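You operate a simulated robot arm through the tools that you are given. There is no shell and no other tool. Be economical: measure what you need, move in short steps, check, and stop when the job is done.

You are at the controls of a simulated two-armed robot. One attempt, no reset.

Task
Take the water jug and put it on the press bench top. Put one of the green brushes from the stock bench top on the grey sheet. Put the red adapter in the red bin. Put the box labelled "o-ring set" from the island bench top on the drying rack and the box that says "roll pins" on the stock bench top. Take the red pack and put it in the nuts bin. Any order will do. Set down upright: water jug, red adapter.
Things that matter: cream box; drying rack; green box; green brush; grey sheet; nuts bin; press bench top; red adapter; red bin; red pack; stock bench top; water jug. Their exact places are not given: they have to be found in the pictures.

The check looks at the end state, three seconds after you hand in, the way a careful person would. Anything else that was tipped, shoved, dropped, spilled or broken makes it a failure. Flat cloth is picked up by pressing the open fingertips on it (5 to 10 N) and closing them slowly along it; thin cloth reads only 2 to 8 mm in the jaws.

Robot
Two 7-joint arms with fingered hands on one trunk, on a base that drives. Base frame: it is fixed to the floor where the robot stands at the start and does not move with it; the origin is under the middle of the robot, x ahead of it, y to its left, z up; the surface under the hand at the start is at about z = 0.84. Lengths are in m, angles in rad, forces in N, time in s.
The left shoulder is at the start at [0.06, 0.166, 0.951], the right one opposite. With the tool pointing down near the work surface each hand reaches from about 0.36 to 0.86 m from the robot's upright axis, wherever it stands, measured 20 degrees to its own side. Places, roughly: cream box, green box [3, -1, 0.75]; drying rack (26x19 cm) [5.3, -0.68, 0.92]; green brush (6x4x6 cm) [0.7, -0.1, 0.9]; green brush (8x4x6 cm) [0.8, -0.3, 0.9]; green brush (9x4x6 cm) [1, -0.3, 0.9]; grey sheet (15x10x1 cm) [0.9, 0.3, 0.8]; nuts bin [-1, -3.75, 0.25]; press bench top [3.8, 2.3, 0.9]; red adapter (8x8x10 cm) [0.7, -1.5, 0.9]; red bin [-2.9, 0.6, 0.8]; red pack (5x4x3 cm) [-1.1, -4.2, 0.9]; stock bench top [0.9, 0, 0.8]; water jug [0.75, 0, 1]. Payload 5 kg a hand.
Tool frame (each hand has its own): the origin (TCP) lies between the finger pads and is the grasp point; the fingertips stand 0.032 m ahead of it; z points along the fingers, y is the line along which they close. Largest opening 0.16 m; the body of the gripper starts 0.089 m behind the TCP. The gripper is a hand of 3 fingers: y runs from the thumb to the fingers, the wrist lies at [0, 0, -0.267] in the tool frame, and closing takes about 1.5 s.
Orientation is told as [roll, pitch, yaw] about the base's x, y, z axes, in that order, counted from this pose: with the fingers straight down and closing along the base's y, the tool's x points along the base's -x, its y along +y and its z along -z.

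Tools
- The arms move only by the tool jog_arm. It takes "left_increments", "right_increments" or both (then of equal length, played together; a hand with none holds still); each is a list of rows, each a list of 7 numbers: the shift along the tool's x, y, z in units of 200 mm (1.0 is 200 mm), then the turn, a rotation vector about the tool's x, y, z in units of 60 degrees (1.0 is 60 degrees), then the finger opening in m, from 0 to 0.16. In form: [[dx, dy, dz, wx, wy, wz, fingers], ...]. A call has 1 to 12 rows; each row is the pose to reach, as a shift and turn from the pose commanded when the call began, along the tool's axes at that moment. A call with a number of a shift or a turn outside -1 to 1 is refused whole. Each row takes 0.2 s and may step no farther than 0.05 m and 0.15 rad from the row before; otherwise, or with a gripper value out of range, the whole call is refused. Where a pose cannot be reached the arm comes as near as it can. A force on the tool above 40 N (or 10 N above the force at the start of the call, whichever is more), or a blocked arm, ends the call early, and 0.2 s more pass. The fingers move at their own pace (about 0.045 m/s each) and stop on an object; they squeeze with about 29 N. The grip force told is the motor's: it shows also when the fingers shut on nothing. Time passes only in rows, and 0.2 s behind the last, so rows that repeat a pose let the fingers close. The reply holds the time, the measured pose of the TCP, the force on the tool along the base axes, the opening and the grip force, in the units named above and with some noise, with the torque about the TCP (base axes, N m) and any sound that the robot's microphone picked up, and new pictures: "show" is both (left out), scene, wrist or none (wrist: the cameras of the hands that moved).
- Cameras (640 x 400 px; columns grow to the right, rows downward): "scene" is now at [0.0486, -0.0039, 1.6043]; the picture's right is [0.08, -1.00, 0.00], its down [-0.68, -0.06, -0.74] and it looks along [0.73, 0.06, -0.68] (base axes); focal length 291 px, centre (320, 200). "left" rides on the left gripper at [-0.065, -0.004, -0.116] in its tool frame; the picture's right is [0.06, -1.00, 0.00], its down [0.87, 0.05, -0.49] and it looks along [0.49, 0.03, 0.87] (tool axes); focal length 261 px, centre (320, 200). "right" rides on the right gripper at [0.065, -0.004, -0.116] in its tool frame; the picture's right is [0.06, 1.00, 0.00], its down [-0.87, 0.05, -0.49] and it looks along [-0.49, 0.03, 0.87] (tool axes); focal length 261 px, centre (320, 200).
- move_column(by): slides the trunk up (or, below 0, down) by that many m; the arms and the scene camera ride with it, the base frame stays. It gives what a move gives, with no picture.
- drive_base(legs): drives the robot by 1 to 6 legs, each [ahead, turn to the left] in m and rad, along the robot's own axes; the way and the turn of a leg run together, so that a leg with both is an arc; at most 1.5 m and 3.142 rad a leg. The arms and the cameras ride along, it lands a little off, and it stops where it bumps. It gives what a move gives, and a new picture of the scene camera.
- grasp_type(shape, hand): the hand has 3 fingers and takes this shape, open, in about a second: jaw (thumb against the fingers, like two jaws); tri (thumb and two fingers); tip (a fingertip pinch); poke (one finger out to press); point (the index stretched); flat (the hand flat); cup (the hand cupped); fist (a fist). The gripper value then closes the fingers along that shape, each until it touches; the sizes above hold for jaw. It gives what a move gives, with no picture.
- turn_head(pan, tilt): turns the head with the scene camera to pan (to the left, within 1.501 rad either way) and tilt (down, from -0.506 to 1.204), counted from straight ahead of the robot. It gives what a move gives, and a new picture of the scene camera.
- locate(camera, pixels): for up to 12 pixels [column, row] of the newest picture of that camera ("zoom" is the newest enlarged one), the place [x, y, z] in the base frame of the surface seen there, good to about 0.003 m, but the place of the scene camera against the robot may be out by one fixed shift of up to 0.018 m in any direction. It takes no simulated time.
- zoom(camera, box): a new picture of the part [left, top, right, bottom] of that camera's present view, enlarged. It takes no simulated time.
- close_job(): hands the job in; it is judged then, once.

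Keep the steps short. Do not move on a guess: measure, check each grasp and each placing, and mend mistakes. In all there are 124 turns and 260 pictures (those below and enlarged ones count). Leave the grippers open and the arms clear of the work at the hand-in unless told otherwise, and finish with a single line.

The tools are called as name(argument=value, ...) on one line, values as JSON. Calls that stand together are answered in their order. jog_arm: Moves the arms, as the interface text tells. Its arguments: {"type":"object","properties":{"left_increments":{"type":"array","items":{"type":"array","items":{"type":"number"}}},"right_increments":{"type":"array","items":{"type":"array","items":{"type":"number"}}},"show":{"type":"string","enum":["both","scene","wrist","none"]}},"required":[]} The other tools are called the same way: move_column (by) slides the trunk up or down; grasp_type (shape, hand) gives the hand a shape; drive_base (legs) drives the base; turn_head (pan, tilt) turns the head that bears the scene camera; locate (camera, pixels) gives the place of the surface under pixels of a picture; zoom (camera, box) takes an enlarged picture of a part of a camera's view; close_job () hands the job in.

At the start:

```text
time_s: 0.0
left_eef_pos: [0.6176, 0.1791, 1.0972]
left_orientation: [0.0, -0.001, -0.001]
left_force: [-0.2, -0.7, -0.8]
left_moment: [0.02, 0.01, -0.01]
left_opening: 0.1599
left_grip_force: 0.1
left_shape: jaw
right_eef_pos: [0.5974, -0.2853, 1.0885]
right_orientation: [0.0, -0.001, -0.001]
right_force: [0.0, 0.7, 0.2]
right_moment: [0.01, 0.0, 0.03]
right_opening: 0.1599
right_grip_force: 0.0
right_shape: jaw
trunk travel left (down, up): [-0.5, 0.09]
robot x, y, heading: [0.0039, 0.0004, -0.001]
head pan, tilt: [0.084, 0.744]
```

scene: 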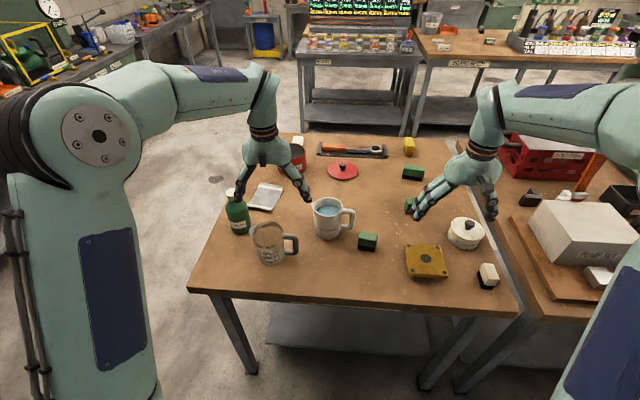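
right: 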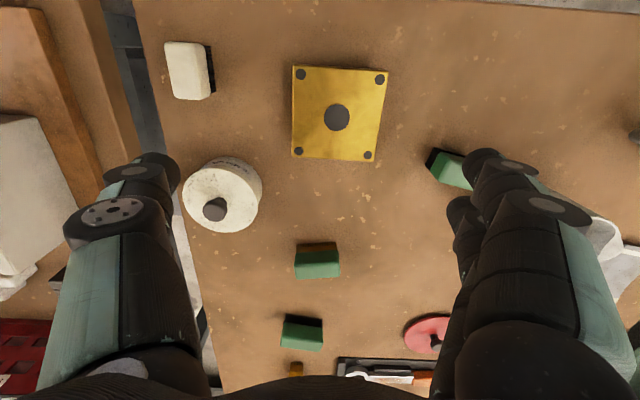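
left: 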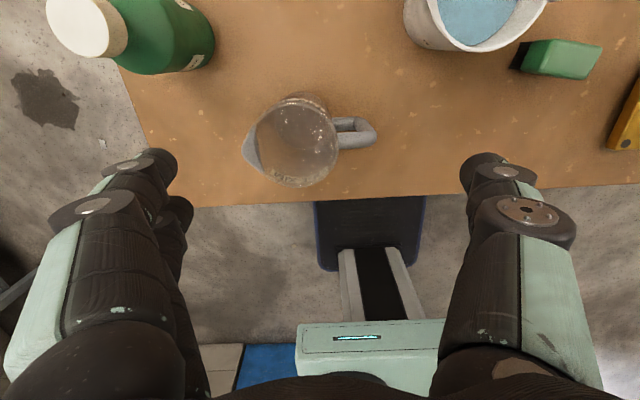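

I see the stock bench with a white jug holding water at about (330,215), green brushes, and a grey sheet near (265,197). I'll enlarge the view and measure them.

zoom(camera="scene", box=[200, 120, 520, 320])

locate(camera="scene", pixels=[[327, 205], [327, 235], [348, 215], [368, 240], [413, 172], [408, 205], [265, 197], [250, 205], [276, 188], [270, 240], [343, 172], [390, 285]])

zoom(camera="scene", box=[290, 0, 640, 130])

```text
2.00 times, centred on (360, 220) of scene
```

zoom: 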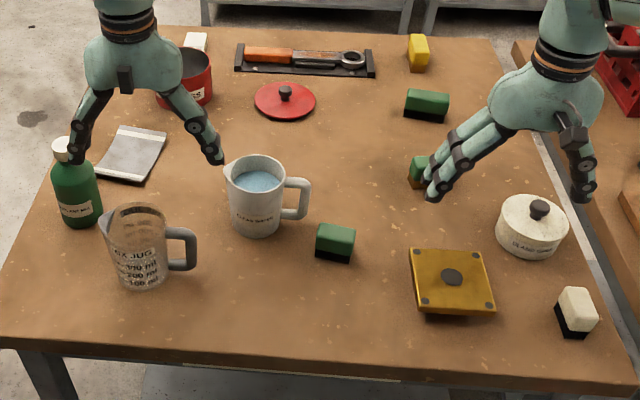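

```text
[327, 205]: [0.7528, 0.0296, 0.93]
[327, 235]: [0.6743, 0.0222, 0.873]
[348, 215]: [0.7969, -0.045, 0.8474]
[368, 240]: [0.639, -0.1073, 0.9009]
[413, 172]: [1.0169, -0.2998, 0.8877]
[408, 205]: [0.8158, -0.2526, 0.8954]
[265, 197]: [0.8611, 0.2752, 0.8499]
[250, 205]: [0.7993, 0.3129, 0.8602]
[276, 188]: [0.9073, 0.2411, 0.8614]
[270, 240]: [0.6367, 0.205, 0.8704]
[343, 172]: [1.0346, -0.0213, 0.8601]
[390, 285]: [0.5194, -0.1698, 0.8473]
```

```text
1.83 times, centred on (465, 65) of scene
```

zoom: 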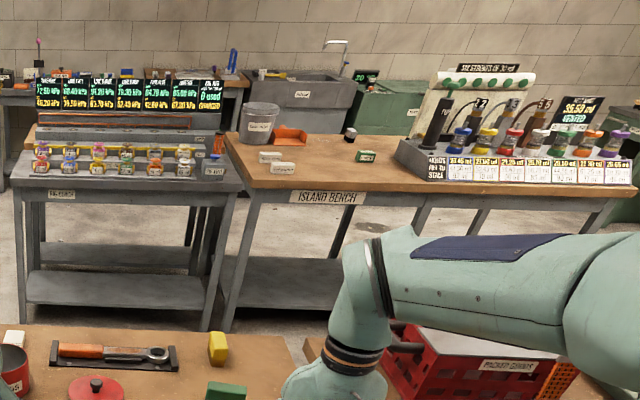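

Next I'll enlarge the two jugs to read their labels, and measure the nearest brush and the sheet more closely.

zoom(camera="scene", box=[220, 175, 400, 287])

locate(camera="zoom", pixels=[[492, 212], [560, 217], [532, 205], [532, 228], [325, 90], [325, 150], [390, 85], [455, 140], [100, 65], [225, 40], [200, 120], [160, 80]])

zoom(camera="left", box=[200, 0, 640, 275])

```text
3.56 times, centred on (310, 231) of scene
```

zoom: 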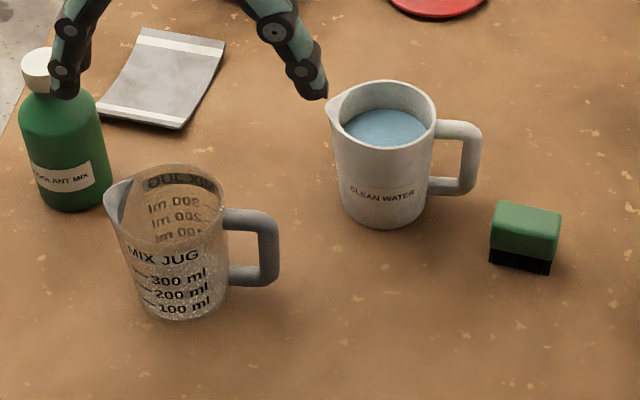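

```text
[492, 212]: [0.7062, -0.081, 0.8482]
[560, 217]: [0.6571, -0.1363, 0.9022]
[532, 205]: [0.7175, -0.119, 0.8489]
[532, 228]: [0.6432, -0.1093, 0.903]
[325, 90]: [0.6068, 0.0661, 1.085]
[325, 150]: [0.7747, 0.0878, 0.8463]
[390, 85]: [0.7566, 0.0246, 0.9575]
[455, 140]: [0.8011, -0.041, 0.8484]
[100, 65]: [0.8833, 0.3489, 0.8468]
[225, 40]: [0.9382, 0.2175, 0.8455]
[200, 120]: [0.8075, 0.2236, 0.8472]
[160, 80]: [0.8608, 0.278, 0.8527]
```

```text
1.45 times, centred on (420, 138) of left
```

zoom: 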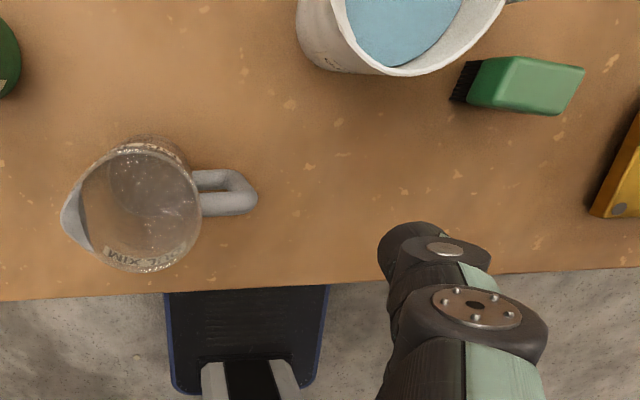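

The white jug reads "CLEAN WATER", so that is the water jug. The brush beside it is at about (0.66, -0.11), with its top at 0.903. I'll move the left hand high over that brush and start turning it to close along x.

jog_arm(left_increments=[[-0.02, -0.125, 0, 0, 0, 0.11, 0.16], [-0.05, -0.25, 0, 0, 0, 0.22, 0.16], [-0.07, -0.375, 0, 0, 0, 0.33, 0.16], [-0.1, -0.5, 0, 0, 0, 0.44, 0.12], [-0.12, -0.625, 0, 0, 0, 0.55, 0.1], [-0.14, -0.75, 0, 0, 0, 0.66, 0.1], [-0.16, -0.875, 0, 0, 0, 0.77, 0.1], [-0.19, -1.0, 0, 0, 0, 0.88, 0.1]], show="wrist")

```text
time_s: 1.8
left_eef_pos: [0.6559, -0.0211, 1.0966]
left_orientation: [-0.001, 0.003, -0.925]
left_force: [0.6, -0.2, 0.0]
left_moment: [0.01, 0.02, 0.0]
left_opening: 0.1003
left_grip_force: 0.0
left_shape: jaw
right_eef_pos: [0.5976, -0.2855, 1.0882]
right_orientation: [0.0, -0.001, 0.001]
right_force: [0.8, 0.0, -0.8]
right_moment: [-0.03, -0.01, -0.02]
right_opening: 0.1595
right_grip_force: 0.1
right_shape: jaw
trunk travel left (down, up): [-0.5, 0.09]
robot x, y, heading: [0.0002, 0.0024, 0.001]
head pan, tilt: [0.084, 0.744]
```

left: 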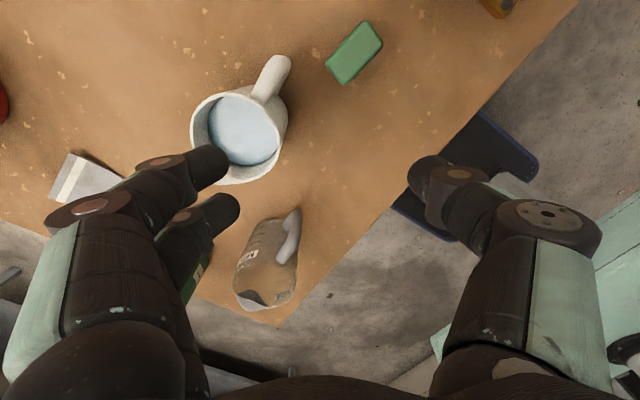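

The brush is in view at about (354,52). I'll measure the brush, jug and sheet with the wrist camera, which doesn't have the scene camera's shift.

locate(camera="left", pixels=[[362, 24], [380, 42], [347, 82], [328, 66], [354, 52], [240, 130], [275, 62], [215, 93], [240, 182], [285, 110], [192, 125], [75, 175]])

```text
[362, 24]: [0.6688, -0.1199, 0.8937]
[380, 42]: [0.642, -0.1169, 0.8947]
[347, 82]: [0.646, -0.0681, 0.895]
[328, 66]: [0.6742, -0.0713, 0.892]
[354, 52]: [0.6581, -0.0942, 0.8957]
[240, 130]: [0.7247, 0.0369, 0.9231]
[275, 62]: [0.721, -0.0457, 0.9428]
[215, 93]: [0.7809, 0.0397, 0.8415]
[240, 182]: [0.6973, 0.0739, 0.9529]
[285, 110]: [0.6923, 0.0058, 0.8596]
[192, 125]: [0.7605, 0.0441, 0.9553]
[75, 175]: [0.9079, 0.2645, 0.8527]
```

The brush centre is (0.658, -0.094), its top is at 0.895, and its long axis is about 6° off y. I'll turn to yaw -1.68 above it and lower to z≈0.96.

jog_arm(left_increments=[[-0.1, -0.07, 0, 0, 0, 0.13, 0.09], [-0.2, -0.14, 0, 0, 0, 0.26, 0.09], [-0.298, -0.212, 0, 0, 0, 0.39, 0.09], [-0.298, -0.212, 0.15, 0, 0, 0.52, 0.09], [-0.298, -0.212, 0.35, 0, 0, 0.64, 0.09], [-0.298, -0.212, 0.52, 0, 0, 0.721, 0.09], [-0.298, -0.212, 0.68, 0, 0, 0.721, 0.09]], show="both")

```text
time_s: 3.4
left_eef_pos: [0.6571, -0.0948, 0.9601]
left_orientation: [-0.001, -0.002, -1.677]
left_force: [0.7, 0.0, -0.4]
left_moment: [0.02, 0.01, -0.02]
left_opening: 0.0905
left_grip_force: 0.0
left_shape: jaw
right_eef_pos: [0.5978, -0.2851, 1.088]
right_orientation: [0.0, -0.001, 0.001]
right_force: [0.8, 0.6, 0.0]
right_moment: [0.03, 0.02, -0.04]
right_opening: 0.16
right_grip_force: 0.1
right_shape: jaw
trunk travel left (down, up): [-0.5, 0.09]
robot x, y, heading: [-0.0014, 0.0005, 0.002]
head pan, tilt: [0.084, 0.744]
```

scene: 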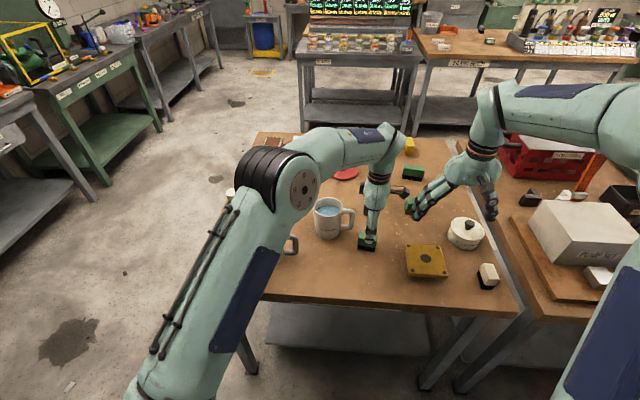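
left: 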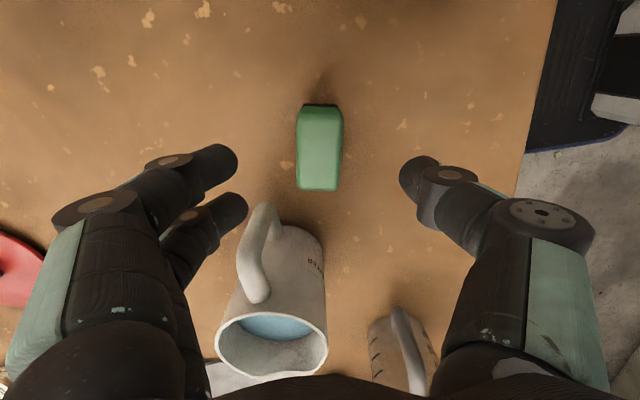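

The brush is centred between the fingers, but one finger is near the jug's handle. I'll shift 1.2 cm away from the jug, narrow to 0.07, lower to z 0.885 and watch the force.

jog_arm(left_increments=[[-0.06, 0, 0, 0, 0, 0, 0.065], [-0.06, 0, 0, 0, 0, 0, 0.065], [-0.06, 0, 0.12, 0, 0, 0, 0.065], [-0.06, 0, 0.25, 0, 0, 0, 0.065], [-0.06, 0, 0.38, 0, 0, 0, 0.065]], show="wrist")

```text
time_s: 4.6
left_eef_pos: [0.6559, -0.1059, 0.884]
left_orientation: [0.0, 0.0, -1.676]
left_force: [-0.3, 0.0, 0.7]
left_moment: [0.03, 0.02, -0.01]
left_opening: 0.0654
left_grip_force: 0.1
left_shape: jaw
right_eef_pos: [0.5971, -0.285, 1.0879]
right_orientation: [0.001, -0.001, 0.0]
right_force: [0.1, -0.4, 0.2]
right_moment: [-0.03, 0.02, 0.01]
right_opening: 0.1598
right_grip_force: 0.1
right_shape: jaw
trunk travel left (down, up): [-0.5, 0.09]
robot x, y, heading: [-0.0028, -0.0013, 0.003]
head pan, tilt: [0.084, 0.744]
```

left: 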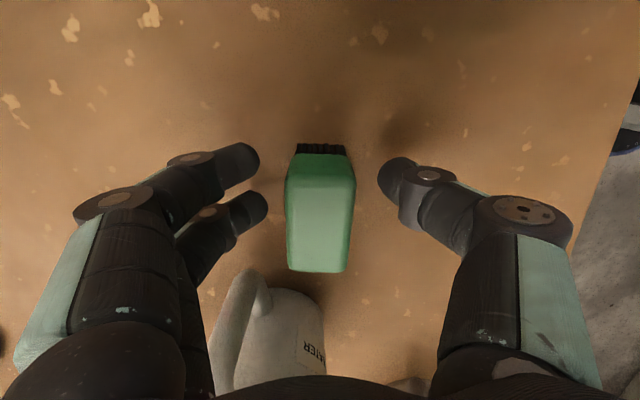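

The brush is between the fingers and nothing is touching. I'll close, then lift straight up.

jog_arm(left_increments=[[0, 0, 0, 0, 0, 0, 0.02], [0, 0, 0, 0, 0, 0, 0.02], [0, 0, 0, 0, 0, 0, 0.02], [0, 0, 0, 0, 0, 0, 0.02], [0, 0, -0.15, 0, 0, 0, 0.02], [0, 0, -0.35, 0, 0, 0, 0.02], [0, 0, -0.55, 0, 0, 0, 0.02], [0, 0, -0.75, 0, 0, 0, 0.02], [0, 0, -0.95, 0, 0, 0, 0.02]], show="wrist")

```text
time_s: 6.6
left_eef_pos: [0.6571, -0.1075, 1.0776]
left_orientation: [0.001, -0.001, -1.677]
left_force: [0.6, 1.1, -0.9]
left_moment: [0.0, -0.01, -0.04]
left_opening: 0.0285
left_grip_force: 29.7
left_shape: jaw
right_eef_pos: [0.5966, -0.2849, 1.0876]
right_orientation: [0.0, 0.001, 0.001]
right_force: [0.5, 0.1, 0.1]
right_moment: [-0.01, -0.04, -0.04]
right_opening: 0.1598
right_grip_force: 0.1
right_shape: jaw
trunk travel left (down, up): [-0.5, 0.09]
robot x, y, heading: [0.0011, 0.0026, -0.001]
head pan, tilt: [0.084, 0.744]
```

left: 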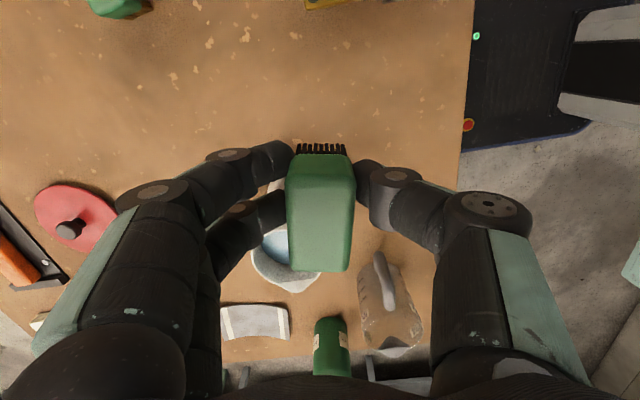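

The brush is held, with an opening of 0.0285. I'll measure the sheet's corners with the wrist camera.

locate(camera="left", pixels=[[224, 306], [286, 309], [227, 338], [288, 338], [255, 322], [330, 320], [375, 255], [65, 205]])

zoom(camera="left", box=[190, 270, 350, 370])

```text
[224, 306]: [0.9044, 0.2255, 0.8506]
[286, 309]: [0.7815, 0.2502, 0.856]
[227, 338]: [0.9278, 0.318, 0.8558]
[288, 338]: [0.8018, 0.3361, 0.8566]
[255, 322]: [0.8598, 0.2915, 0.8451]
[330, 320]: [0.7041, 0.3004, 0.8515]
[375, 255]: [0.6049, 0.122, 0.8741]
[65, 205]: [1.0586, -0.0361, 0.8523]
```

```text
4.00 times, centred on (270, 320) of left
```

zoom: 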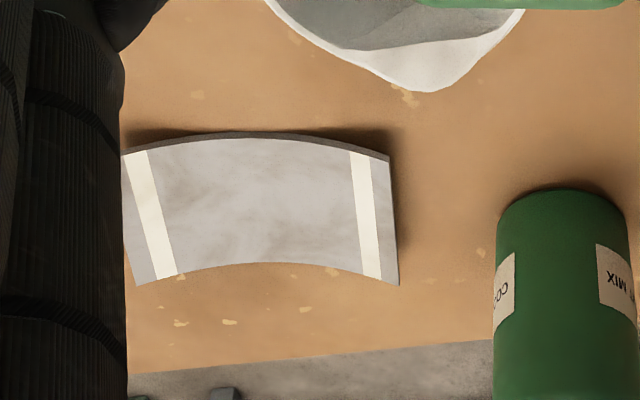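

The sheet spans x 0.78–0.93 and y 0.23–0.33, and it bends slightly. I'll carry the brush high over the jug towards (0.825, 0.272).

jog_arm(left_increments=[[0.2, 0.06, 0, 0, 0, 0, 0.02], [0.4, 0.13, 0, 0, 0, 0, 0.02], [0.6, 0.19, 0, 0, 0, 0, 0.02], [0.8, 0.25, 0, 0, 0, 0, 0.02], [1.0, 0.32, 0, 0, 0, 0, 0.02]], show="none")

jog_arm(left_increments=[[0.2, 0.06, 0, 0, 0, 0, 0.02], [0.4, 0.12, 0, 0, 0, 0, 0.02], [0.6, 0.18, 0, 0, 0, 0, 0.02], [0.8, 0.25, 0, 0, 0, 0, 0.02], [0.975, 0.315, 0, 0, 0, 0, 0.02], [0.975, 0.315, 0.25, 0, 0, 0, 0.02], [0.975, 0.315, 0.5, 0, 0, 0, 0.02]], show="both")

```text
time_s: 7.8
left_eef_pos: [0.7416, 0.0882, 1.0733]
left_orientation: [-0.001, -0.001, -1.676]
left_force: [-0.5, -0.4, -0.8]
left_moment: [-0.02, 0.02, 0.03]
left_opening: 0.0283
left_grip_force: 29.1
left_shape: jaw
right_eef_pos: [0.5963, -0.2833, 1.0892]
right_orientation: [0.0, -0.001, 0.0]
right_force: [0.0, 0.9, 0.1]
right_moment: [-0.01, 0.03, 0.01]
right_opening: 0.1599
right_grip_force: 0.0
right_shape: jaw
trunk travel left (down, up): [-0.5, 0.09]
robot x, y, heading: [-0.0019, -0.0013, 0.001]
head pan, tilt: [0.084, 0.744]
```

```text
time_s: 9.4
left_eef_pos: [0.8074, 0.2593, 0.9745]
left_orientation: [0.002, 0.002, -1.676]
left_force: [-0.1, -1.4, 0.4]
left_moment: [0.07, 0.02, -0.01]
left_opening: 0.0282
left_grip_force: 28.9
left_shape: jaw
left hand out of reach, approached as far as the arm can: row 3, 4, 5, 6, 7
right_eef_pos: [0.5966, -0.2867, 1.0881]
right_orientation: [0.002, -0.001, 0.001]
right_force: [-0.4, -0.6, 0.3]
right_moment: [0.04, -0.03, 0.0]
right_opening: 0.1597
right_grip_force: 0.0
right_shape: jaw
trunk travel left (down, up): [-0.5, 0.09]
robot x, y, heading: [0.0008, 0.0029, -0.003]
head pan, tilt: [0.084, 0.744]
```

scene: 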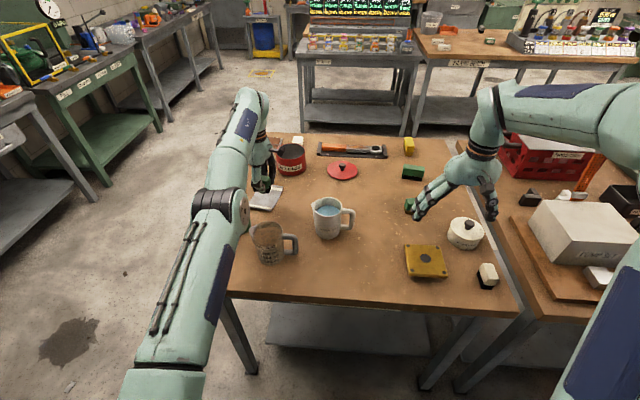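
left: 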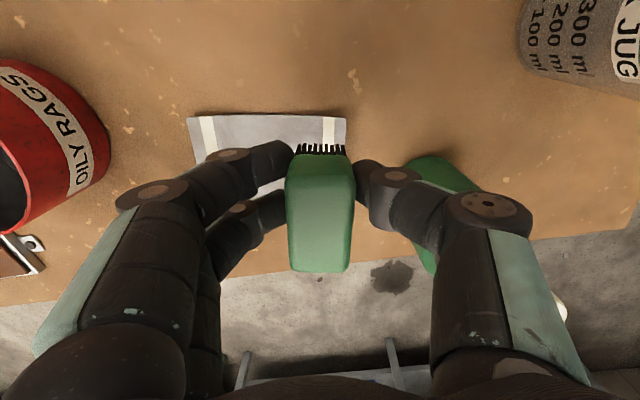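

The arm is at full stretch about 5 cm short. Before deciding on a small drive ahead, I'll check the shelf edge under the bench and the bottle's height.

locate(camera="scene", pixels=[[340, 308], [340, 345], [300, 375], [250, 365], [425, 385], [340, 299]])

locate(camera="left", pixels=[[440, 175], [420, 165], [555, 300], [250, 120], [90, 130], [60, 70]])

```text
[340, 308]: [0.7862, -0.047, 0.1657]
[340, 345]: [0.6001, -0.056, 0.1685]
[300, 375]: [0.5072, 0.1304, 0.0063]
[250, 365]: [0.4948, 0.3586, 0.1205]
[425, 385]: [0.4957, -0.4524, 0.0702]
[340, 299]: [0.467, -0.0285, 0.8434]
```

```text
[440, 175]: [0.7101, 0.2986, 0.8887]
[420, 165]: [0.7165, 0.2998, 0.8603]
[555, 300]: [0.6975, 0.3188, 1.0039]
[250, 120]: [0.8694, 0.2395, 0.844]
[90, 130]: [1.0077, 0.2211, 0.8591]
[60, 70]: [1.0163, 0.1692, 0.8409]
```

The shelf edge and legs are at about x 0.5, and the robot likely has room. I'll drive ahead 0.07 m at low risk, since the hand at z 0.97 only passes over the sheet.

drive_base(legs=[[0.07, 0]])

```text
time_s: 10.4
left_eef_pos: [0.8787, 0.26, 0.973]
left_orientation: [-0.001, -0.001, -1.677]
left_force: [1.0, 0.2, -0.9]
left_moment: [0.03, 0.02, -0.01]
left_opening: 0.0281
left_grip_force: 29.3
left_shape: jaw
right_eef_pos: [0.6691, -0.2848, 1.0865]
right_orientation: [0.001, 0.0, 0.0]
right_force: [-0.2, -0.1, -0.5]
right_moment: [0.01, 0.09, -0.02]
right_opening: 0.1599
right_grip_force: 0.0
right_shape: jaw
trunk travel left (down, up): [-0.5, 0.09]
robot x, y, heading: [0.0669, 0.0017, -0.002]
head pan, tilt: [0.084, 0.744]
```

scene: 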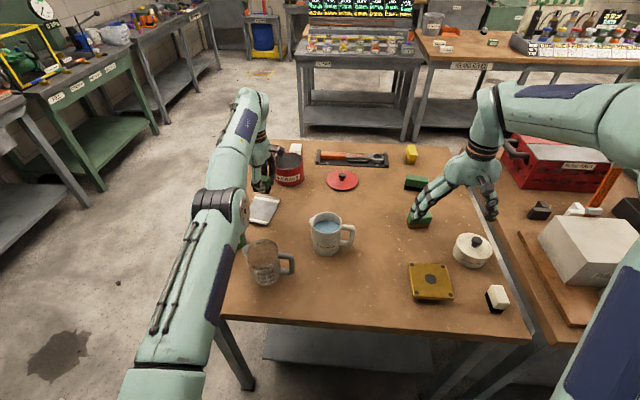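

The drive went cleanly. I'll trim to (0.858, 0.270) at this height and check.

jog_arm(left_increments=[[0.04, -0.105, 0, 0, 0, 0, 0.02], [0.04, -0.105, 0, 0, 0, 0, 0.02]], show="wrist")

```text
time_s: 11.0
left_eef_pos: [0.8717, 0.2721, 0.9762]
left_orientation: [0.0, -0.002, -1.679]
left_force: [-0.2, -0.5, -0.1]
left_moment: [-0.02, -0.01, 0.01]
left_opening: 0.0285
left_grip_force: 29.4
left_shape: jaw
left hand out of reach, approached as far as the arm can: row 1, 2
right_eef_pos: [0.6659, -0.2854, 1.0883]
right_orientation: [-0.002, 0.0, 0.0]
right_force: [0.1, -0.3, -0.3]
right_moment: [-0.01, -0.03, -0.02]
right_opening: 0.1599
right_grip_force: 0.0
right_shape: jaw
trunk travel left (down, up): [-0.5, 0.09]
robot x, y, heading: [0.0685, 0.0022, 0.001]
head pan, tilt: [0.084, 0.744]
```

left: 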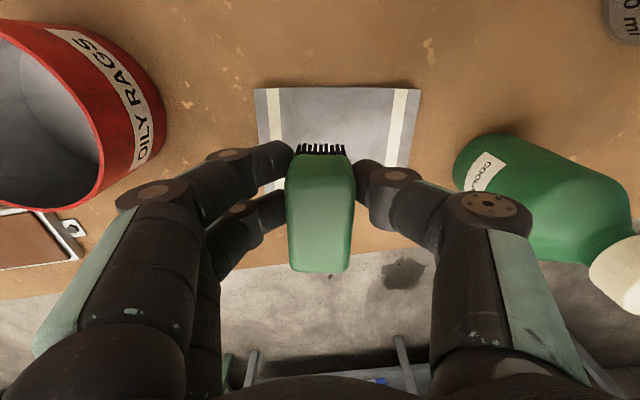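

The commanded pose was the unreachable one, so I'll pull back slightly and check the sheet's corners in this closer view.

jog_arm(left_increments=[[-0.03, -0.09, 0.0, 0, 0, 0, 0.02], [-0.03, -0.09, 0.0, 0, 0, 0, 0.02]], show="wrist")

locate(camera="left", pixels=[[256, 92], [418, 92], [265, 185], [410, 163], [340, 100], [320, 120]])

```text
time_s: 11.6
left_eef_pos: [0.8715, 0.2695, 0.979]
left_orientation: [-0.005, 0.001, -1.677]
left_force: [-0.1, 0.0, -1.0]
left_moment: [0.01, -0.01, -0.03]
left_opening: 0.0281
left_grip_force: 29.1
left_shape: jaw
left hand out of reach, approached as far as the arm can: row 1, 2
right_eef_pos: [0.6673, -0.2863, 1.0883]
right_orientation: [-0.002, 0.0, 0.0]
right_force: [-0.2, -0.1, -0.4]
right_moment: [0.0, -0.04, 0.0]
right_opening: 0.1598
right_grip_force: 0.1
right_shape: jaw
trunk travel left (down, up): [-0.5, 0.09]
robot x, y, heading: [0.0673, 0.0016, 0.003]
head pan, tilt: [0.084, 0.744]
```

left: 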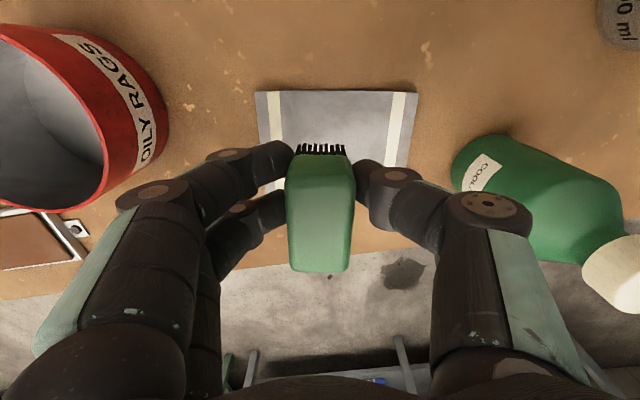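

```text
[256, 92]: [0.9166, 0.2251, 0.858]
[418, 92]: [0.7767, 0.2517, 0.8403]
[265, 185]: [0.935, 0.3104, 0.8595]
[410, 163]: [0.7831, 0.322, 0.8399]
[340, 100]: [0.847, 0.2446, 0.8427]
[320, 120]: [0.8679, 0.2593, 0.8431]
```

The readings lag what I command near the reach limit. I'll pull back a clear 4 cm and up 2 cm to get back inside reach, then read again.

jog_arm(left_increments=[[0, -0.1, -0.05, 0, 0, 0, 0.02], [0, -0.2, -0.1, 0, 0, 0, 0.02], [0, -0.2, -0.1, 0, 0, 0, 0.02]], show="none")

```text
time_s: 12.4
left_eef_pos: [0.8655, 0.2765, 1.0075]
left_orientation: [-0.004, 0.0, -1.678]
left_force: [-0.1, 0.9, -2.3]
left_moment: [-0.03, 0.0, -0.03]
left_opening: 0.0282
left_grip_force: 29.4
left_shape: jaw
left hand out of reach, approached as far as the arm can: row 1, 2, 3
right_eef_pos: [0.6666, -0.2836, 1.0879]
right_orientation: [0.0, 0.0, 0.0]
right_force: [0.2, 1.3, -0.1]
right_moment: [-0.01, 0.02, 0.02]
right_opening: 0.1599
right_grip_force: 0.0
right_shape: jaw
trunk travel left (down, up): [-0.5, 0.09]
robot x, y, heading: [0.0695, -0.0025, -0.002]
head pan, tilt: [0.084, 0.744]
```

The arm behaves as if a wrist joint is at its limit. I'll relax the yaw by about 0.5 rad, since the brush's direction on the sheet doesn't matter, and see whether it follows.

jog_arm(left_increments=[[0, 0, 0, 0, 0, -0.12, 0.02], [0, 0, 0, 0, 0, -0.24, 0.02], [0, 0, 0, 0, 0, -0.36, 0.02], [0, 0, 0, 0, 0, -0.48, 0.02], [0, 0, 0, 0, 0, -0.48, 0.02]], show="scene")

```text
time_s: 13.6
left_eef_pos: [0.8674, 0.276, 1.0066]
left_orientation: [0.0, -0.001, -1.174]
left_force: [0.1, -0.3, -1.9]
left_moment: [-0.02, 0.01, 0.01]
left_opening: 0.0281
left_grip_force: 29.4
left_shape: jaw
right_eef_pos: [0.6668, -0.2851, 1.0879]
right_orientation: [0.0, -0.001, 0.0]
right_force: [-0.1, -0.4, -0.4]
right_moment: [0.05, 0.01, 0.04]
right_opening: 0.1598
right_grip_force: 0.0
right_shape: jaw
trunk travel left (down, up): [-0.5, 0.09]
robot x, y, heading: [0.072, -0.0008, 0.003]
head pan, tilt: [0.084, 0.744]
```

scene: 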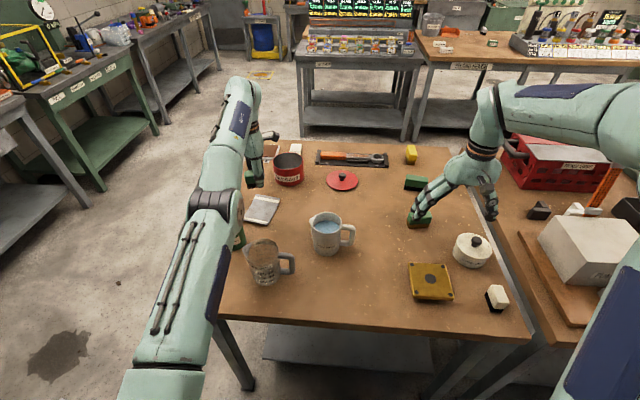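

It follows now, with yaw at -1.17. I'll centre the brush over the sheet's middle (0.855, 0.278) and lower to z 0.91.

jog_arm(left_increments=[[-0.023, -0.048, 0.12, 0, 0, 0, 0.02], [-0.023, -0.048, 0.25, 0, 0, 0, 0.02], [-0.023, -0.048, 0.38, 0, 0, 0, 0.02], [-0.023, -0.048, 0.48, 0, 0, 0, 0.02]], show="wrist")

```text
time_s: 14.6
left_eef_pos: [0.8817, 0.2697, 0.9125]
left_orientation: [-0.004, 0.003, -1.176]
left_force: [-0.3, -0.5, -0.8]
left_moment: [-0.02, -0.05, 0.01]
left_opening: 0.0283
left_grip_force: 29.0
left_shape: jaw
left hand out of reach, approached as far as the arm can: row 1, 2, 3, 4
right_eef_pos: [0.6672, -0.2858, 1.0878]
right_orientation: [-0.001, -0.001, -0.001]
right_force: [0.4, 0.1, 0.6]
right_moment: [-0.01, 0.0, -0.02]
right_opening: 0.1598
right_grip_force: 0.1
right_shape: jaw
trunk travel left (down, up): [-0.5, 0.09]
robot x, y, heading: [0.0717, 0.0038, 0.001]
head pan, tilt: [0.084, 0.744]
```

left: 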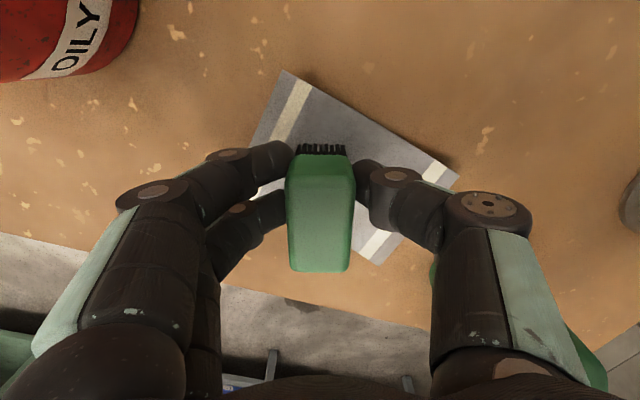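

The brush hangs over the sheet at about (0.877, 0.281), fully inside its outline. I'll lower gently in small steps until it touches.

jog_arm(left_increments=[[0, 0, 0.04, 0, 0, 0, 0.02], [0, 0, 0.08, 0, 0, 0, 0.02], [0, 0, 0.1, 0, 0, 0, 0.02], [0, 0, 0.1, 0, 0, 0, 0.02]], show="wrist")

```text
time_s: 15.6
left_eef_pos: [0.8819, 0.2696, 0.8935]
left_orientation: [-0.002, 0.003, -1.176]
left_force: [0.3, -0.3, -0.1]
left_moment: [-0.01, 0.04, 0.0]
left_opening: 0.028
left_grip_force: 28.8
left_shape: jaw
right_eef_pos: [0.6668, -0.2857, 1.0881]
right_orientation: [-0.001, 0.0, -0.001]
right_force: [0.1, 0.8, -1.0]
right_moment: [0.01, 0.02, 0.0]
right_opening: 0.1599
right_grip_force: 0.1
right_shape: jaw
trunk travel left (down, up): [-0.5, 0.09]
robot x, y, heading: [0.0711, -0.0032, 0.001]
head pan, tilt: [0.084, 0.744]
```

left: 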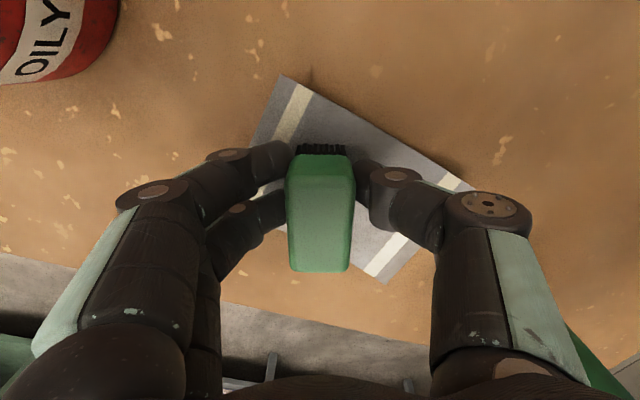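

It's within reach again. I'll shift 1.5 cm back toward the sheet's middle and lower until contact.

jog_arm(left_increments=[[0.029, -0.069, 0, 0, 0, 0, 0.02], [0.029, -0.069, 0.015, 0, 0, 0, 0.02], [0.029, -0.069, 0.03, 0, 0, 0, 0.02], [0.029, -0.069, 0.04, 0, 0, 0, 0.02]], show="wrist")

```text
time_s: 16.6
left_eef_pos: [0.8812, 0.271, 0.8887]
left_orientation: [-0.003, 0.002, -1.174]
left_force: [-0.1, -0.8, -0.3]
left_moment: [-0.03, 0.0, -0.01]
left_opening: 0.0282
left_grip_force: 29.0
left_shape: jaw
left hand out of reach, approached as far as the arm can: row 1, 2, 3, 4
right_eef_pos: [0.6661, -0.285, 1.089]
right_orientation: [0.0, 0.0, 0.0]
right_force: [-0.5, -0.5, -0.6]
right_moment: [0.0, 0.01, -0.03]
right_opening: 0.1598
right_grip_force: 0.1
right_shape: jaw
trunk travel left (down, up): [-0.5, 0.09]
robot x, y, heading: [0.0704, 0.0014, -0.002]
head pan, tilt: [0.084, 0.744]
```

left: 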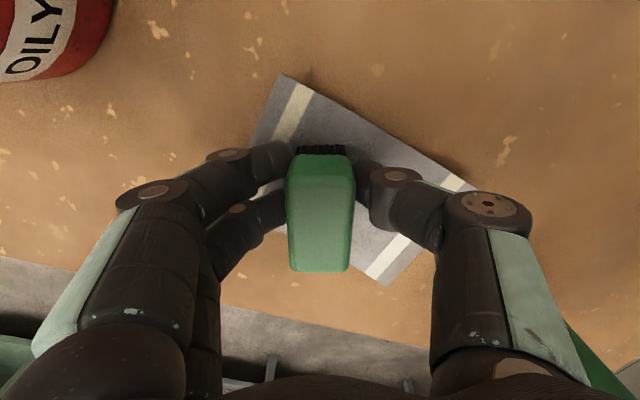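

The brush sits close to the sheet's far (+y) edge. I'll shift 1 cm along the brush toward -y, which runs tangential to the reach limit.

jog_arm(left_increments=[[-0.03, 0, -0.02, 0, 0, 0, 0.02], [-0.055, 0, -0.02, 0, 0, 0, 0.02], [-0.055, 0, 0.0, 0, 0, 0, 0.02], [-0.055, 0, 0.02, 0, 0, 0, 0.02]], show="wrist")

locate(camera="left", pixels=[[282, 78], [458, 180], [383, 283], [295, 268], [347, 268], [318, 160], [318, 148]])

```text
time_s: 17.6
left_eef_pos: [0.8876, 0.2585, 0.888]
left_orientation: [0.004, -0.005, -1.173]
left_force: [-1.3, -1.5, 8.5]
left_moment: [-0.02, 0.01, 0.03]
left_opening: 0.0285
left_grip_force: 28.7
left_shape: jaw
right_eef_pos: [0.6656, -0.2848, 1.0881]
right_orientation: [-0.001, 0.001, 0.002]
right_force: [0.1, -0.2, -0.2]
right_moment: [0.03, 0.0, -0.03]
right_opening: 0.1598
right_grip_force: 0.1
right_shape: jaw
trunk travel left (down, up): [-0.5, 0.09]
robot x, y, heading: [0.0697, 0.0012, 0.006]
head pan, tilt: [0.084, 0.744]
```

left: 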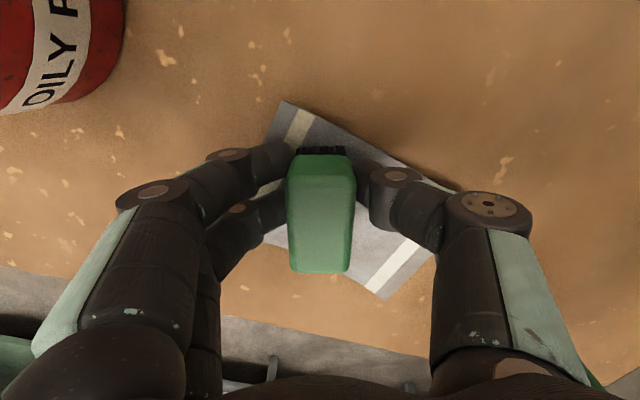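

```text
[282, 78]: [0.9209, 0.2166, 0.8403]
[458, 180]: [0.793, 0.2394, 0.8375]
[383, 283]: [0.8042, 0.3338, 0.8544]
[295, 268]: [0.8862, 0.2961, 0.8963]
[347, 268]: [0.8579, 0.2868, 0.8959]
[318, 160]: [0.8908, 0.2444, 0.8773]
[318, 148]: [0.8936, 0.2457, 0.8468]
```

Contact reads 8.5 N and the brush footprint (y 0.245–0.295) is within the sheet. I'll open, then rise straight up.

jog_arm(left_increments=[[0, 0, 0, 0, 0, 0, 0.05], [0, 0, 0, 0, 0, 0, 0.065], [0, 0, 0, 0, 0, 0, 0.065], [0, 0, -0.15, 0, 0, 0, 0.065], [0, 0, -0.35, 0, 0, 0, 0.065], [0, 0, -0.55, 0, 0, 0, 0.065], [0, 0, -0.8, 0, 0, 0, 0.065]], show="both")

```text
time_s: 19.2
left_eef_pos: [0.864, 0.2398, 1.0307]
left_orientation: [-0.002, 0.001, -1.174]
left_force: [-0.2, 0.3, -0.7]
left_moment: [0.0, 0.01, 0.0]
left_opening: 0.0646
left_grip_force: 0.1
left_shape: jaw
left hand out of reach, approached as far as the arm can: row 4, 5, 6, 7
right_eef_pos: [0.667, -0.2839, 1.0889]
right_orientation: [0.0, 0.0, -0.001]
right_force: [-0.1, 0.0, 0.7]
right_moment: [-0.03, -0.01, 0.01]
right_opening: 0.1596
right_grip_force: 0.1
right_shape: jaw
trunk travel left (down, up): [-0.5, 0.09]
robot x, y, heading: [0.0685, 0.0009, -0.002]
head pan, tilt: [0.084, 0.744]
```

scene: 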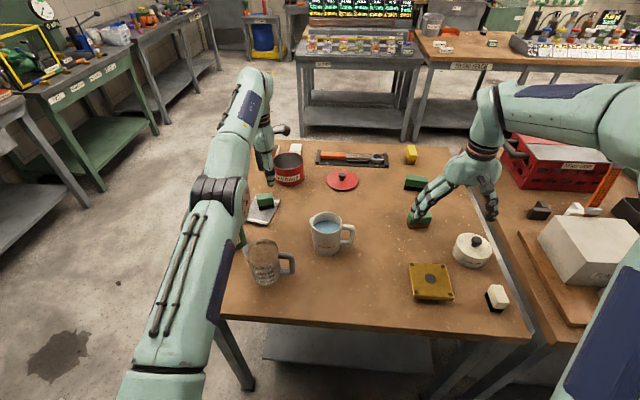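
left: 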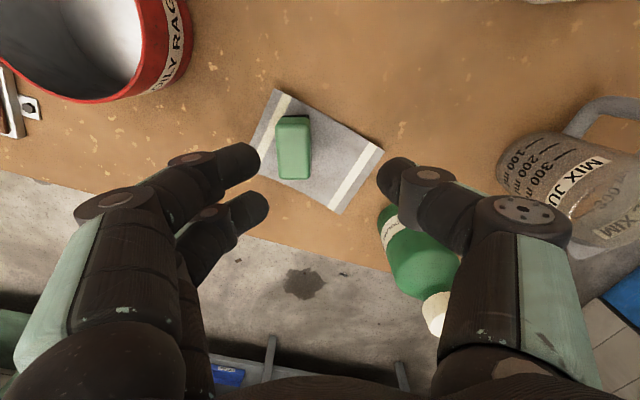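

The brush stands on the sheet, clear of the edges, and the bottle and can are undisturbed. Next is the water jug. I'll bring the left hand high over it at about (0.73, 0.035) with yaw -1.57, so the fingers close along x, away from the handle and spout.

jog_arm(left_increments=[[-0.02, -0.1, -0.1, 0, 0, 0.05, 0.1], [-0.12, -0.22, -0.2, 0, 0, 0.1, 0.13], [-0.24, -0.38, -0.25, 0, 0, 0.15, 0.16], [-0.36, -0.54, -0.25, 0, 0, 0.2, 0.16], [-0.47, -0.7, -0.25, 0, 0, 0.26, 0.16], [-0.58, -0.85, -0.25, 0, 0, 0.32, 0.16], [-0.686, -1.0, -0.25, 0, 0, 0.379, 0.16], [-0.686, -1.0, -0.25, 0, 0, 0.379, 0.16]], show="wrist")

```text
time_s: 21.0
left_eef_pos: [0.7325, 0.0377, 1.0793]
left_orientation: [0.002, 0.0, -1.571]
left_force: [0.2, 0.4, -0.5]
left_moment: [0.0, 0.02, -0.03]
left_opening: 0.1598
left_grip_force: 0.0
left_shape: jaw
right_eef_pos: [0.6662, -0.2855, 1.0876]
right_orientation: [0.001, 0.0, 0.0]
right_force: [0.1, 0.5, -0.2]
right_moment: [0.01, 0.01, 0.01]
right_opening: 0.1601
right_grip_force: 0.0
right_shape: jaw
trunk travel left (down, up): [-0.5, 0.09]
robot x, y, heading: [0.07, -0.0004, -0.004]
head pan, tilt: [0.084, 0.744]
```

left: 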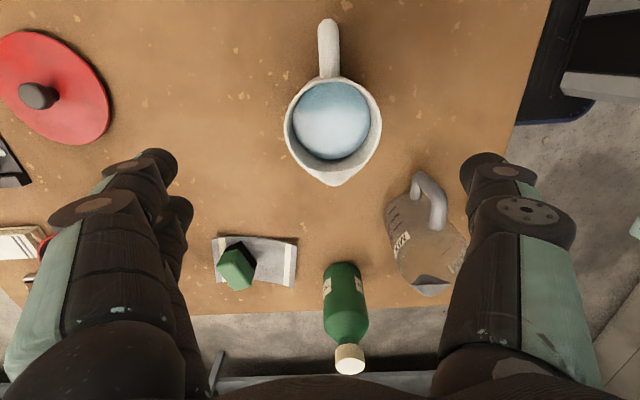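

locate(camera="left", pixels=[[289, 125], [378, 125], [335, 80], [332, 175], [328, 30], [335, 155], [425, 180], [440, 285]])

```text
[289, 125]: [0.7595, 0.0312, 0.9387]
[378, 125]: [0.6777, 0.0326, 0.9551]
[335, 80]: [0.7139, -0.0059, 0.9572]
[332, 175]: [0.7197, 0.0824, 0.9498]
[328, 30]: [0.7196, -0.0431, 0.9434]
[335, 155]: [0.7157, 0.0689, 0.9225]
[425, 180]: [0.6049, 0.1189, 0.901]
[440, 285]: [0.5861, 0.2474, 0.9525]
```

The jug's centre is (0.718, 0.033), its diameter is about 0.084 and its rim is at 0.957. I'll centre over it and lower to TCP z≈0.905.

jog_arm(left_increments=[[-0.02, -0.07, 0.1, 0, 0, 0, 0.145], [-0.02, -0.07, 0.25, 0, 0, 0, 0.145], [-0.02, -0.07, 0.4, 0, 0, 0, 0.145], [-0.02, -0.07, 0.55, 0, 0, 0, 0.145], [-0.02, -0.07, 0.7, 0, 0, 0, 0.145], [-0.02, -0.07, 0.86, 0, 0, 0, 0.145]], show="both")

```text
time_s: 22.4
left_eef_pos: [0.7206, 0.0317, 0.905]
left_orientation: [0.0, -0.001, -1.57]
left_force: [-0.1, 0.4, -0.1]
left_moment: [0.0, -0.01, -0.01]
left_opening: 0.1454
left_grip_force: 0.0
left_shape: jaw
right_eef_pos: [0.667, -0.2842, 1.0875]
right_orientation: [-0.001, -0.001, -0.002]
right_force: [-0.3, -0.1, 0.2]
right_moment: [0.02, -0.01, 0.01]
right_opening: 0.1597
right_grip_force: 0.0
right_shape: jaw
trunk travel left (down, up): [-0.5, 0.09]
robot x, y, heading: [0.0679, 0.0024, 0.001]
head pan, tilt: [0.084, 0.744]
```

scene: 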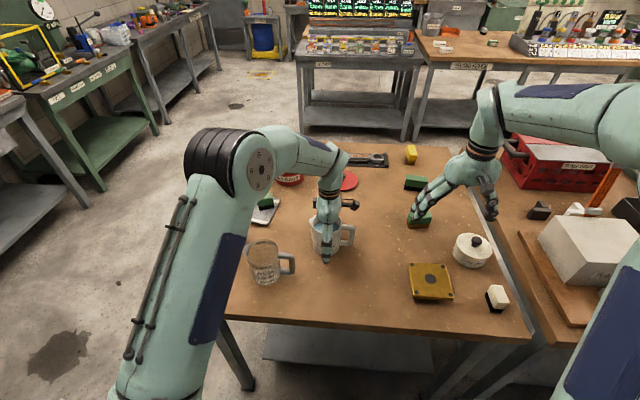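
left: 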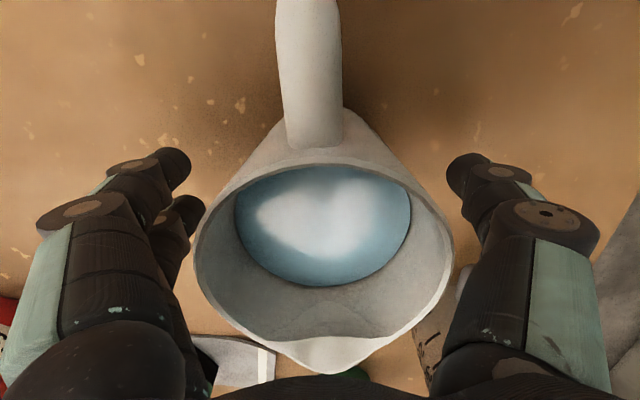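

The jug sits between the fingers with clearance. I'll close on it and lift 2 cm to check the hold.

jog_arm(left_increments=[[0, 0, 0, 0, 0, 0, 0.12], [0, 0, 0, 0, 0, 0, 0.1], [0, 0, 0, 0, 0, 0, 0.09], [0, 0, 0, 0, 0, 0, 0.07], [0, 0, 0, 0, 0, 0, 0.06], [0, 0, 0, 0, 0, 0, 0.06], [0, 0, 0, 0, 0, 0, 0.06], [0, 0, -0.05, 0, 0, 0, 0.06], [0, 0, -0.1, 0, 0, 0, 0.06], [0, 0, -0.1, 0, 0, 0, 0.06]], show="wrist")

```text
time_s: 24.6
left_eef_pos: [0.7195, 0.0327, 0.9269]
left_orientation: [0.001, 0.0, -1.571]
left_force: [0.8, -0.3, -4.1]
left_moment: [0.07, 0.0, 0.0]
left_opening: 0.0717
left_grip_force: 28.7
left_shape: jaw
right_eef_pos: [0.6663, -0.2851, 1.0881]
right_orientation: [0.001, -0.002, -0.001]
right_force: [-0.4, -0.4, 0.1]
right_moment: [0.02, 0.02, 0.02]
right_opening: 0.1598
right_grip_force: 0.1
right_shape: jaw
trunk travel left (down, up): [-0.5, 0.09]
robot x, y, heading: [0.0701, -0.0009, -0.001]
head pan, tilt: [0.084, 0.744]
```

left: 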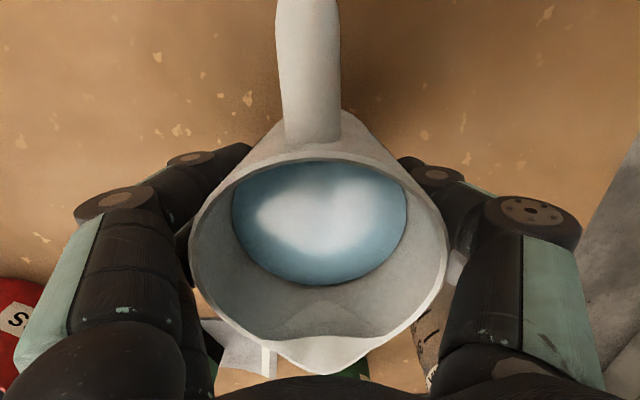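

The jug is held (about 4 N, opening 0.072). I'll lift it to z≈1.08, then turn the head left to look for the press bench.

jog_arm(left_increments=[[0, 0, -0.1, 0, 0, 0, 0.06], [0, 0, -0.2, 0, 0, 0, 0.06], [0, 0, -0.32, 0, 0, 0, 0.06], [0, 0, -0.45, 0, 0, 0, 0.06], [0, 0, -0.6, 0, 0, 0, 0.06], [0, 0, -0.75, 0, 0, 0, 0.06], [0, 0, -0.8, 0, 0, 0, 0.06]], show="none")

turn_head(pan=0.6, tilt=0.35)

```text
time_s: 26.2
left_eef_pos: [0.7186, 0.0335, 1.0871]
left_orientation: [0.0, 0.001, -1.57]
left_force: [-0.6, 0.4, -5.0]
left_moment: [0.04, 0.03, -0.02]
left_opening: 0.0716
left_grip_force: 29.0
left_shape: jaw
right_eef_pos: [0.6667, -0.2858, 1.0872]
right_orientation: [0.0, 0.0, 0.001]
right_force: [-0.6, 0.0, -0.5]
right_moment: [-0.03, 0.0, -0.01]
right_opening: 0.1598
right_grip_force: 0.1
right_shape: jaw
trunk travel left (down, up): [-0.5, 0.09]
robot x, y, heading: [0.0694, -0.0021, 0.002]
head pan, tilt: [0.084, 0.744]
```

```text
time_s: 27.1
left_eef_pos: [0.7201, 0.0328, 1.0877]
left_orientation: [0.0, -0.001, -1.571]
left_force: [-0.4, 0.0, -4.9]
left_moment: [0.04, -0.02, 0.0]
left_opening: 0.0717
left_grip_force: 28.9
left_shape: jaw
right_eef_pos: [0.6673, -0.2858, 1.0884]
right_orientation: [0.0, 0.0, 0.0]
right_force: [0.9, -0.6, 0.6]
right_moment: [0.01, 0.03, 0.06]
right_opening: 0.1597
right_grip_force: 0.1
right_shape: jaw
trunk travel left (down, up): [-0.5, 0.09]
robot x, y, heading: [0.0698, -0.0034, -0.003]
head pan, tilt: [0.6, 0.351]
```

scene: 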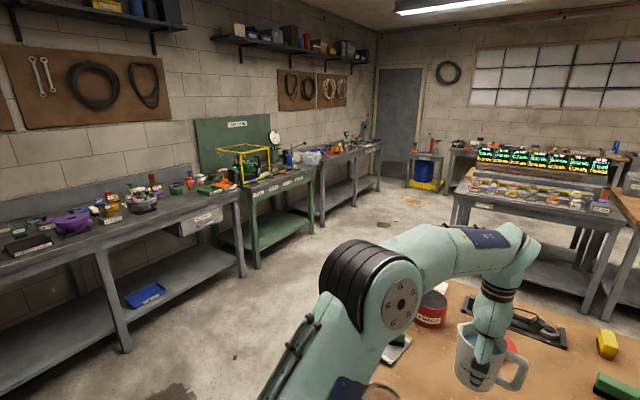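

zoom(camera="scene", box=[190, 100, 450, 262])

locate(camera="scene", pixels=[[240, 190], [310, 172], [325, 160], [378, 146], [425, 158], [270, 180], [345, 155], [250, 262], [320, 225], [375, 200], [455, 215], [210, 205]])

```text
2.46 times, centred on (320, 181) of scene
```

zoom: 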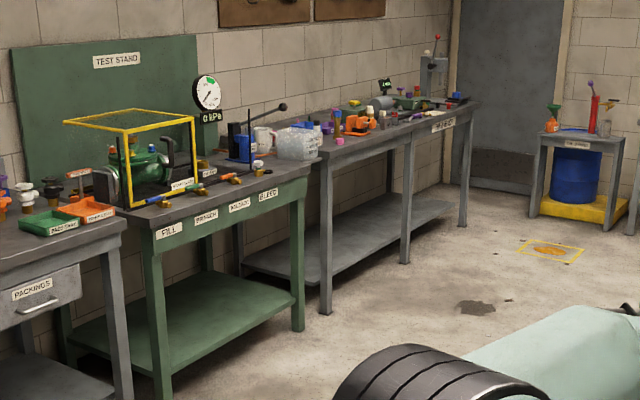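

```text
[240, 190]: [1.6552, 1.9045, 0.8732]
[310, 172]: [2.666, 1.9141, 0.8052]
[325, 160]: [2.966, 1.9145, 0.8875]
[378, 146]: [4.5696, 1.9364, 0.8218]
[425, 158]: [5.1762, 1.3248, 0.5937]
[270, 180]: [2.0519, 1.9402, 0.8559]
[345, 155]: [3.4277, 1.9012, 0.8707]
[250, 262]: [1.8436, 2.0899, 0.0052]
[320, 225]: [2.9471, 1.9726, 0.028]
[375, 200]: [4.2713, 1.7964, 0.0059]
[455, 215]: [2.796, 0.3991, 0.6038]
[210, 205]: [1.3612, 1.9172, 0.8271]
```

The grey bench beyond the green test stand has its front edge at y≈1.92, x 2.9–4.6 and top z≈0.88, so it is probably the press bench. I'll back away from the stock bench first.

drive_base(legs=[[-0.4, 0]])

zoom(camera="scene", box=[300, 100, 460, 200])

```text
time_s: 29.6
left_eef_pos: [0.3204, 0.0343, 1.087]
left_orientation: [0.0, 0.0, -1.573]
left_force: [-0.8, -0.6, -4.3]
left_moment: [0.09, -0.04, 0.01]
left_opening: 0.0714
left_grip_force: 28.9
left_shape: jaw
right_eef_pos: [0.2693, -0.2854, 1.0884]
right_orientation: [0.0, 0.0, 0.001]
right_force: [-0.7, 0.4, -0.4]
right_moment: [0.03, -0.01, 0.04]
right_opening: 0.1599
right_grip_force: 0.1
right_shape: jaw
trunk travel left (down, up): [-0.5, 0.09]
robot x, y, heading: [-0.3247, 0.0015, 0.004]
head pan, tilt: [0.6, 0.351]
```

scene: 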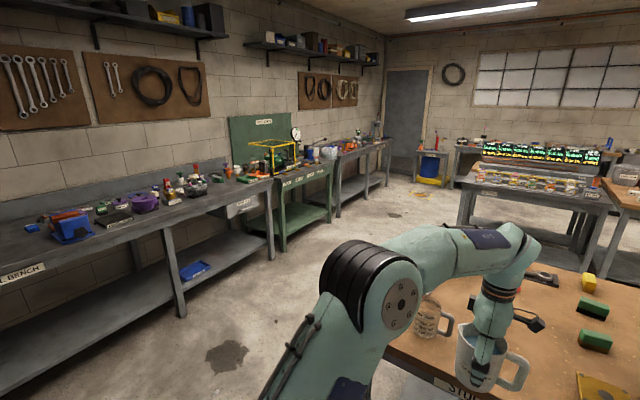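

```text
4.00 times, centred on (380, 150) of scene
```

zoom: 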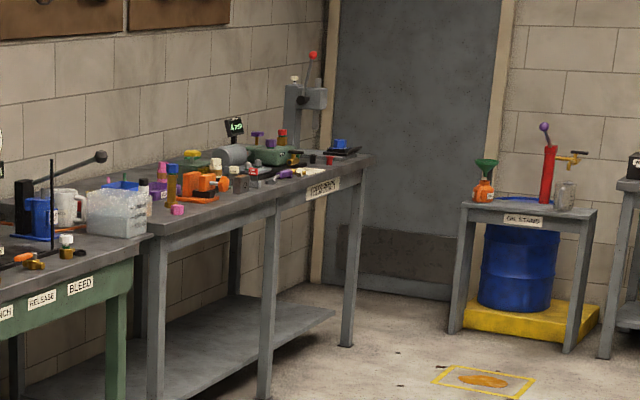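

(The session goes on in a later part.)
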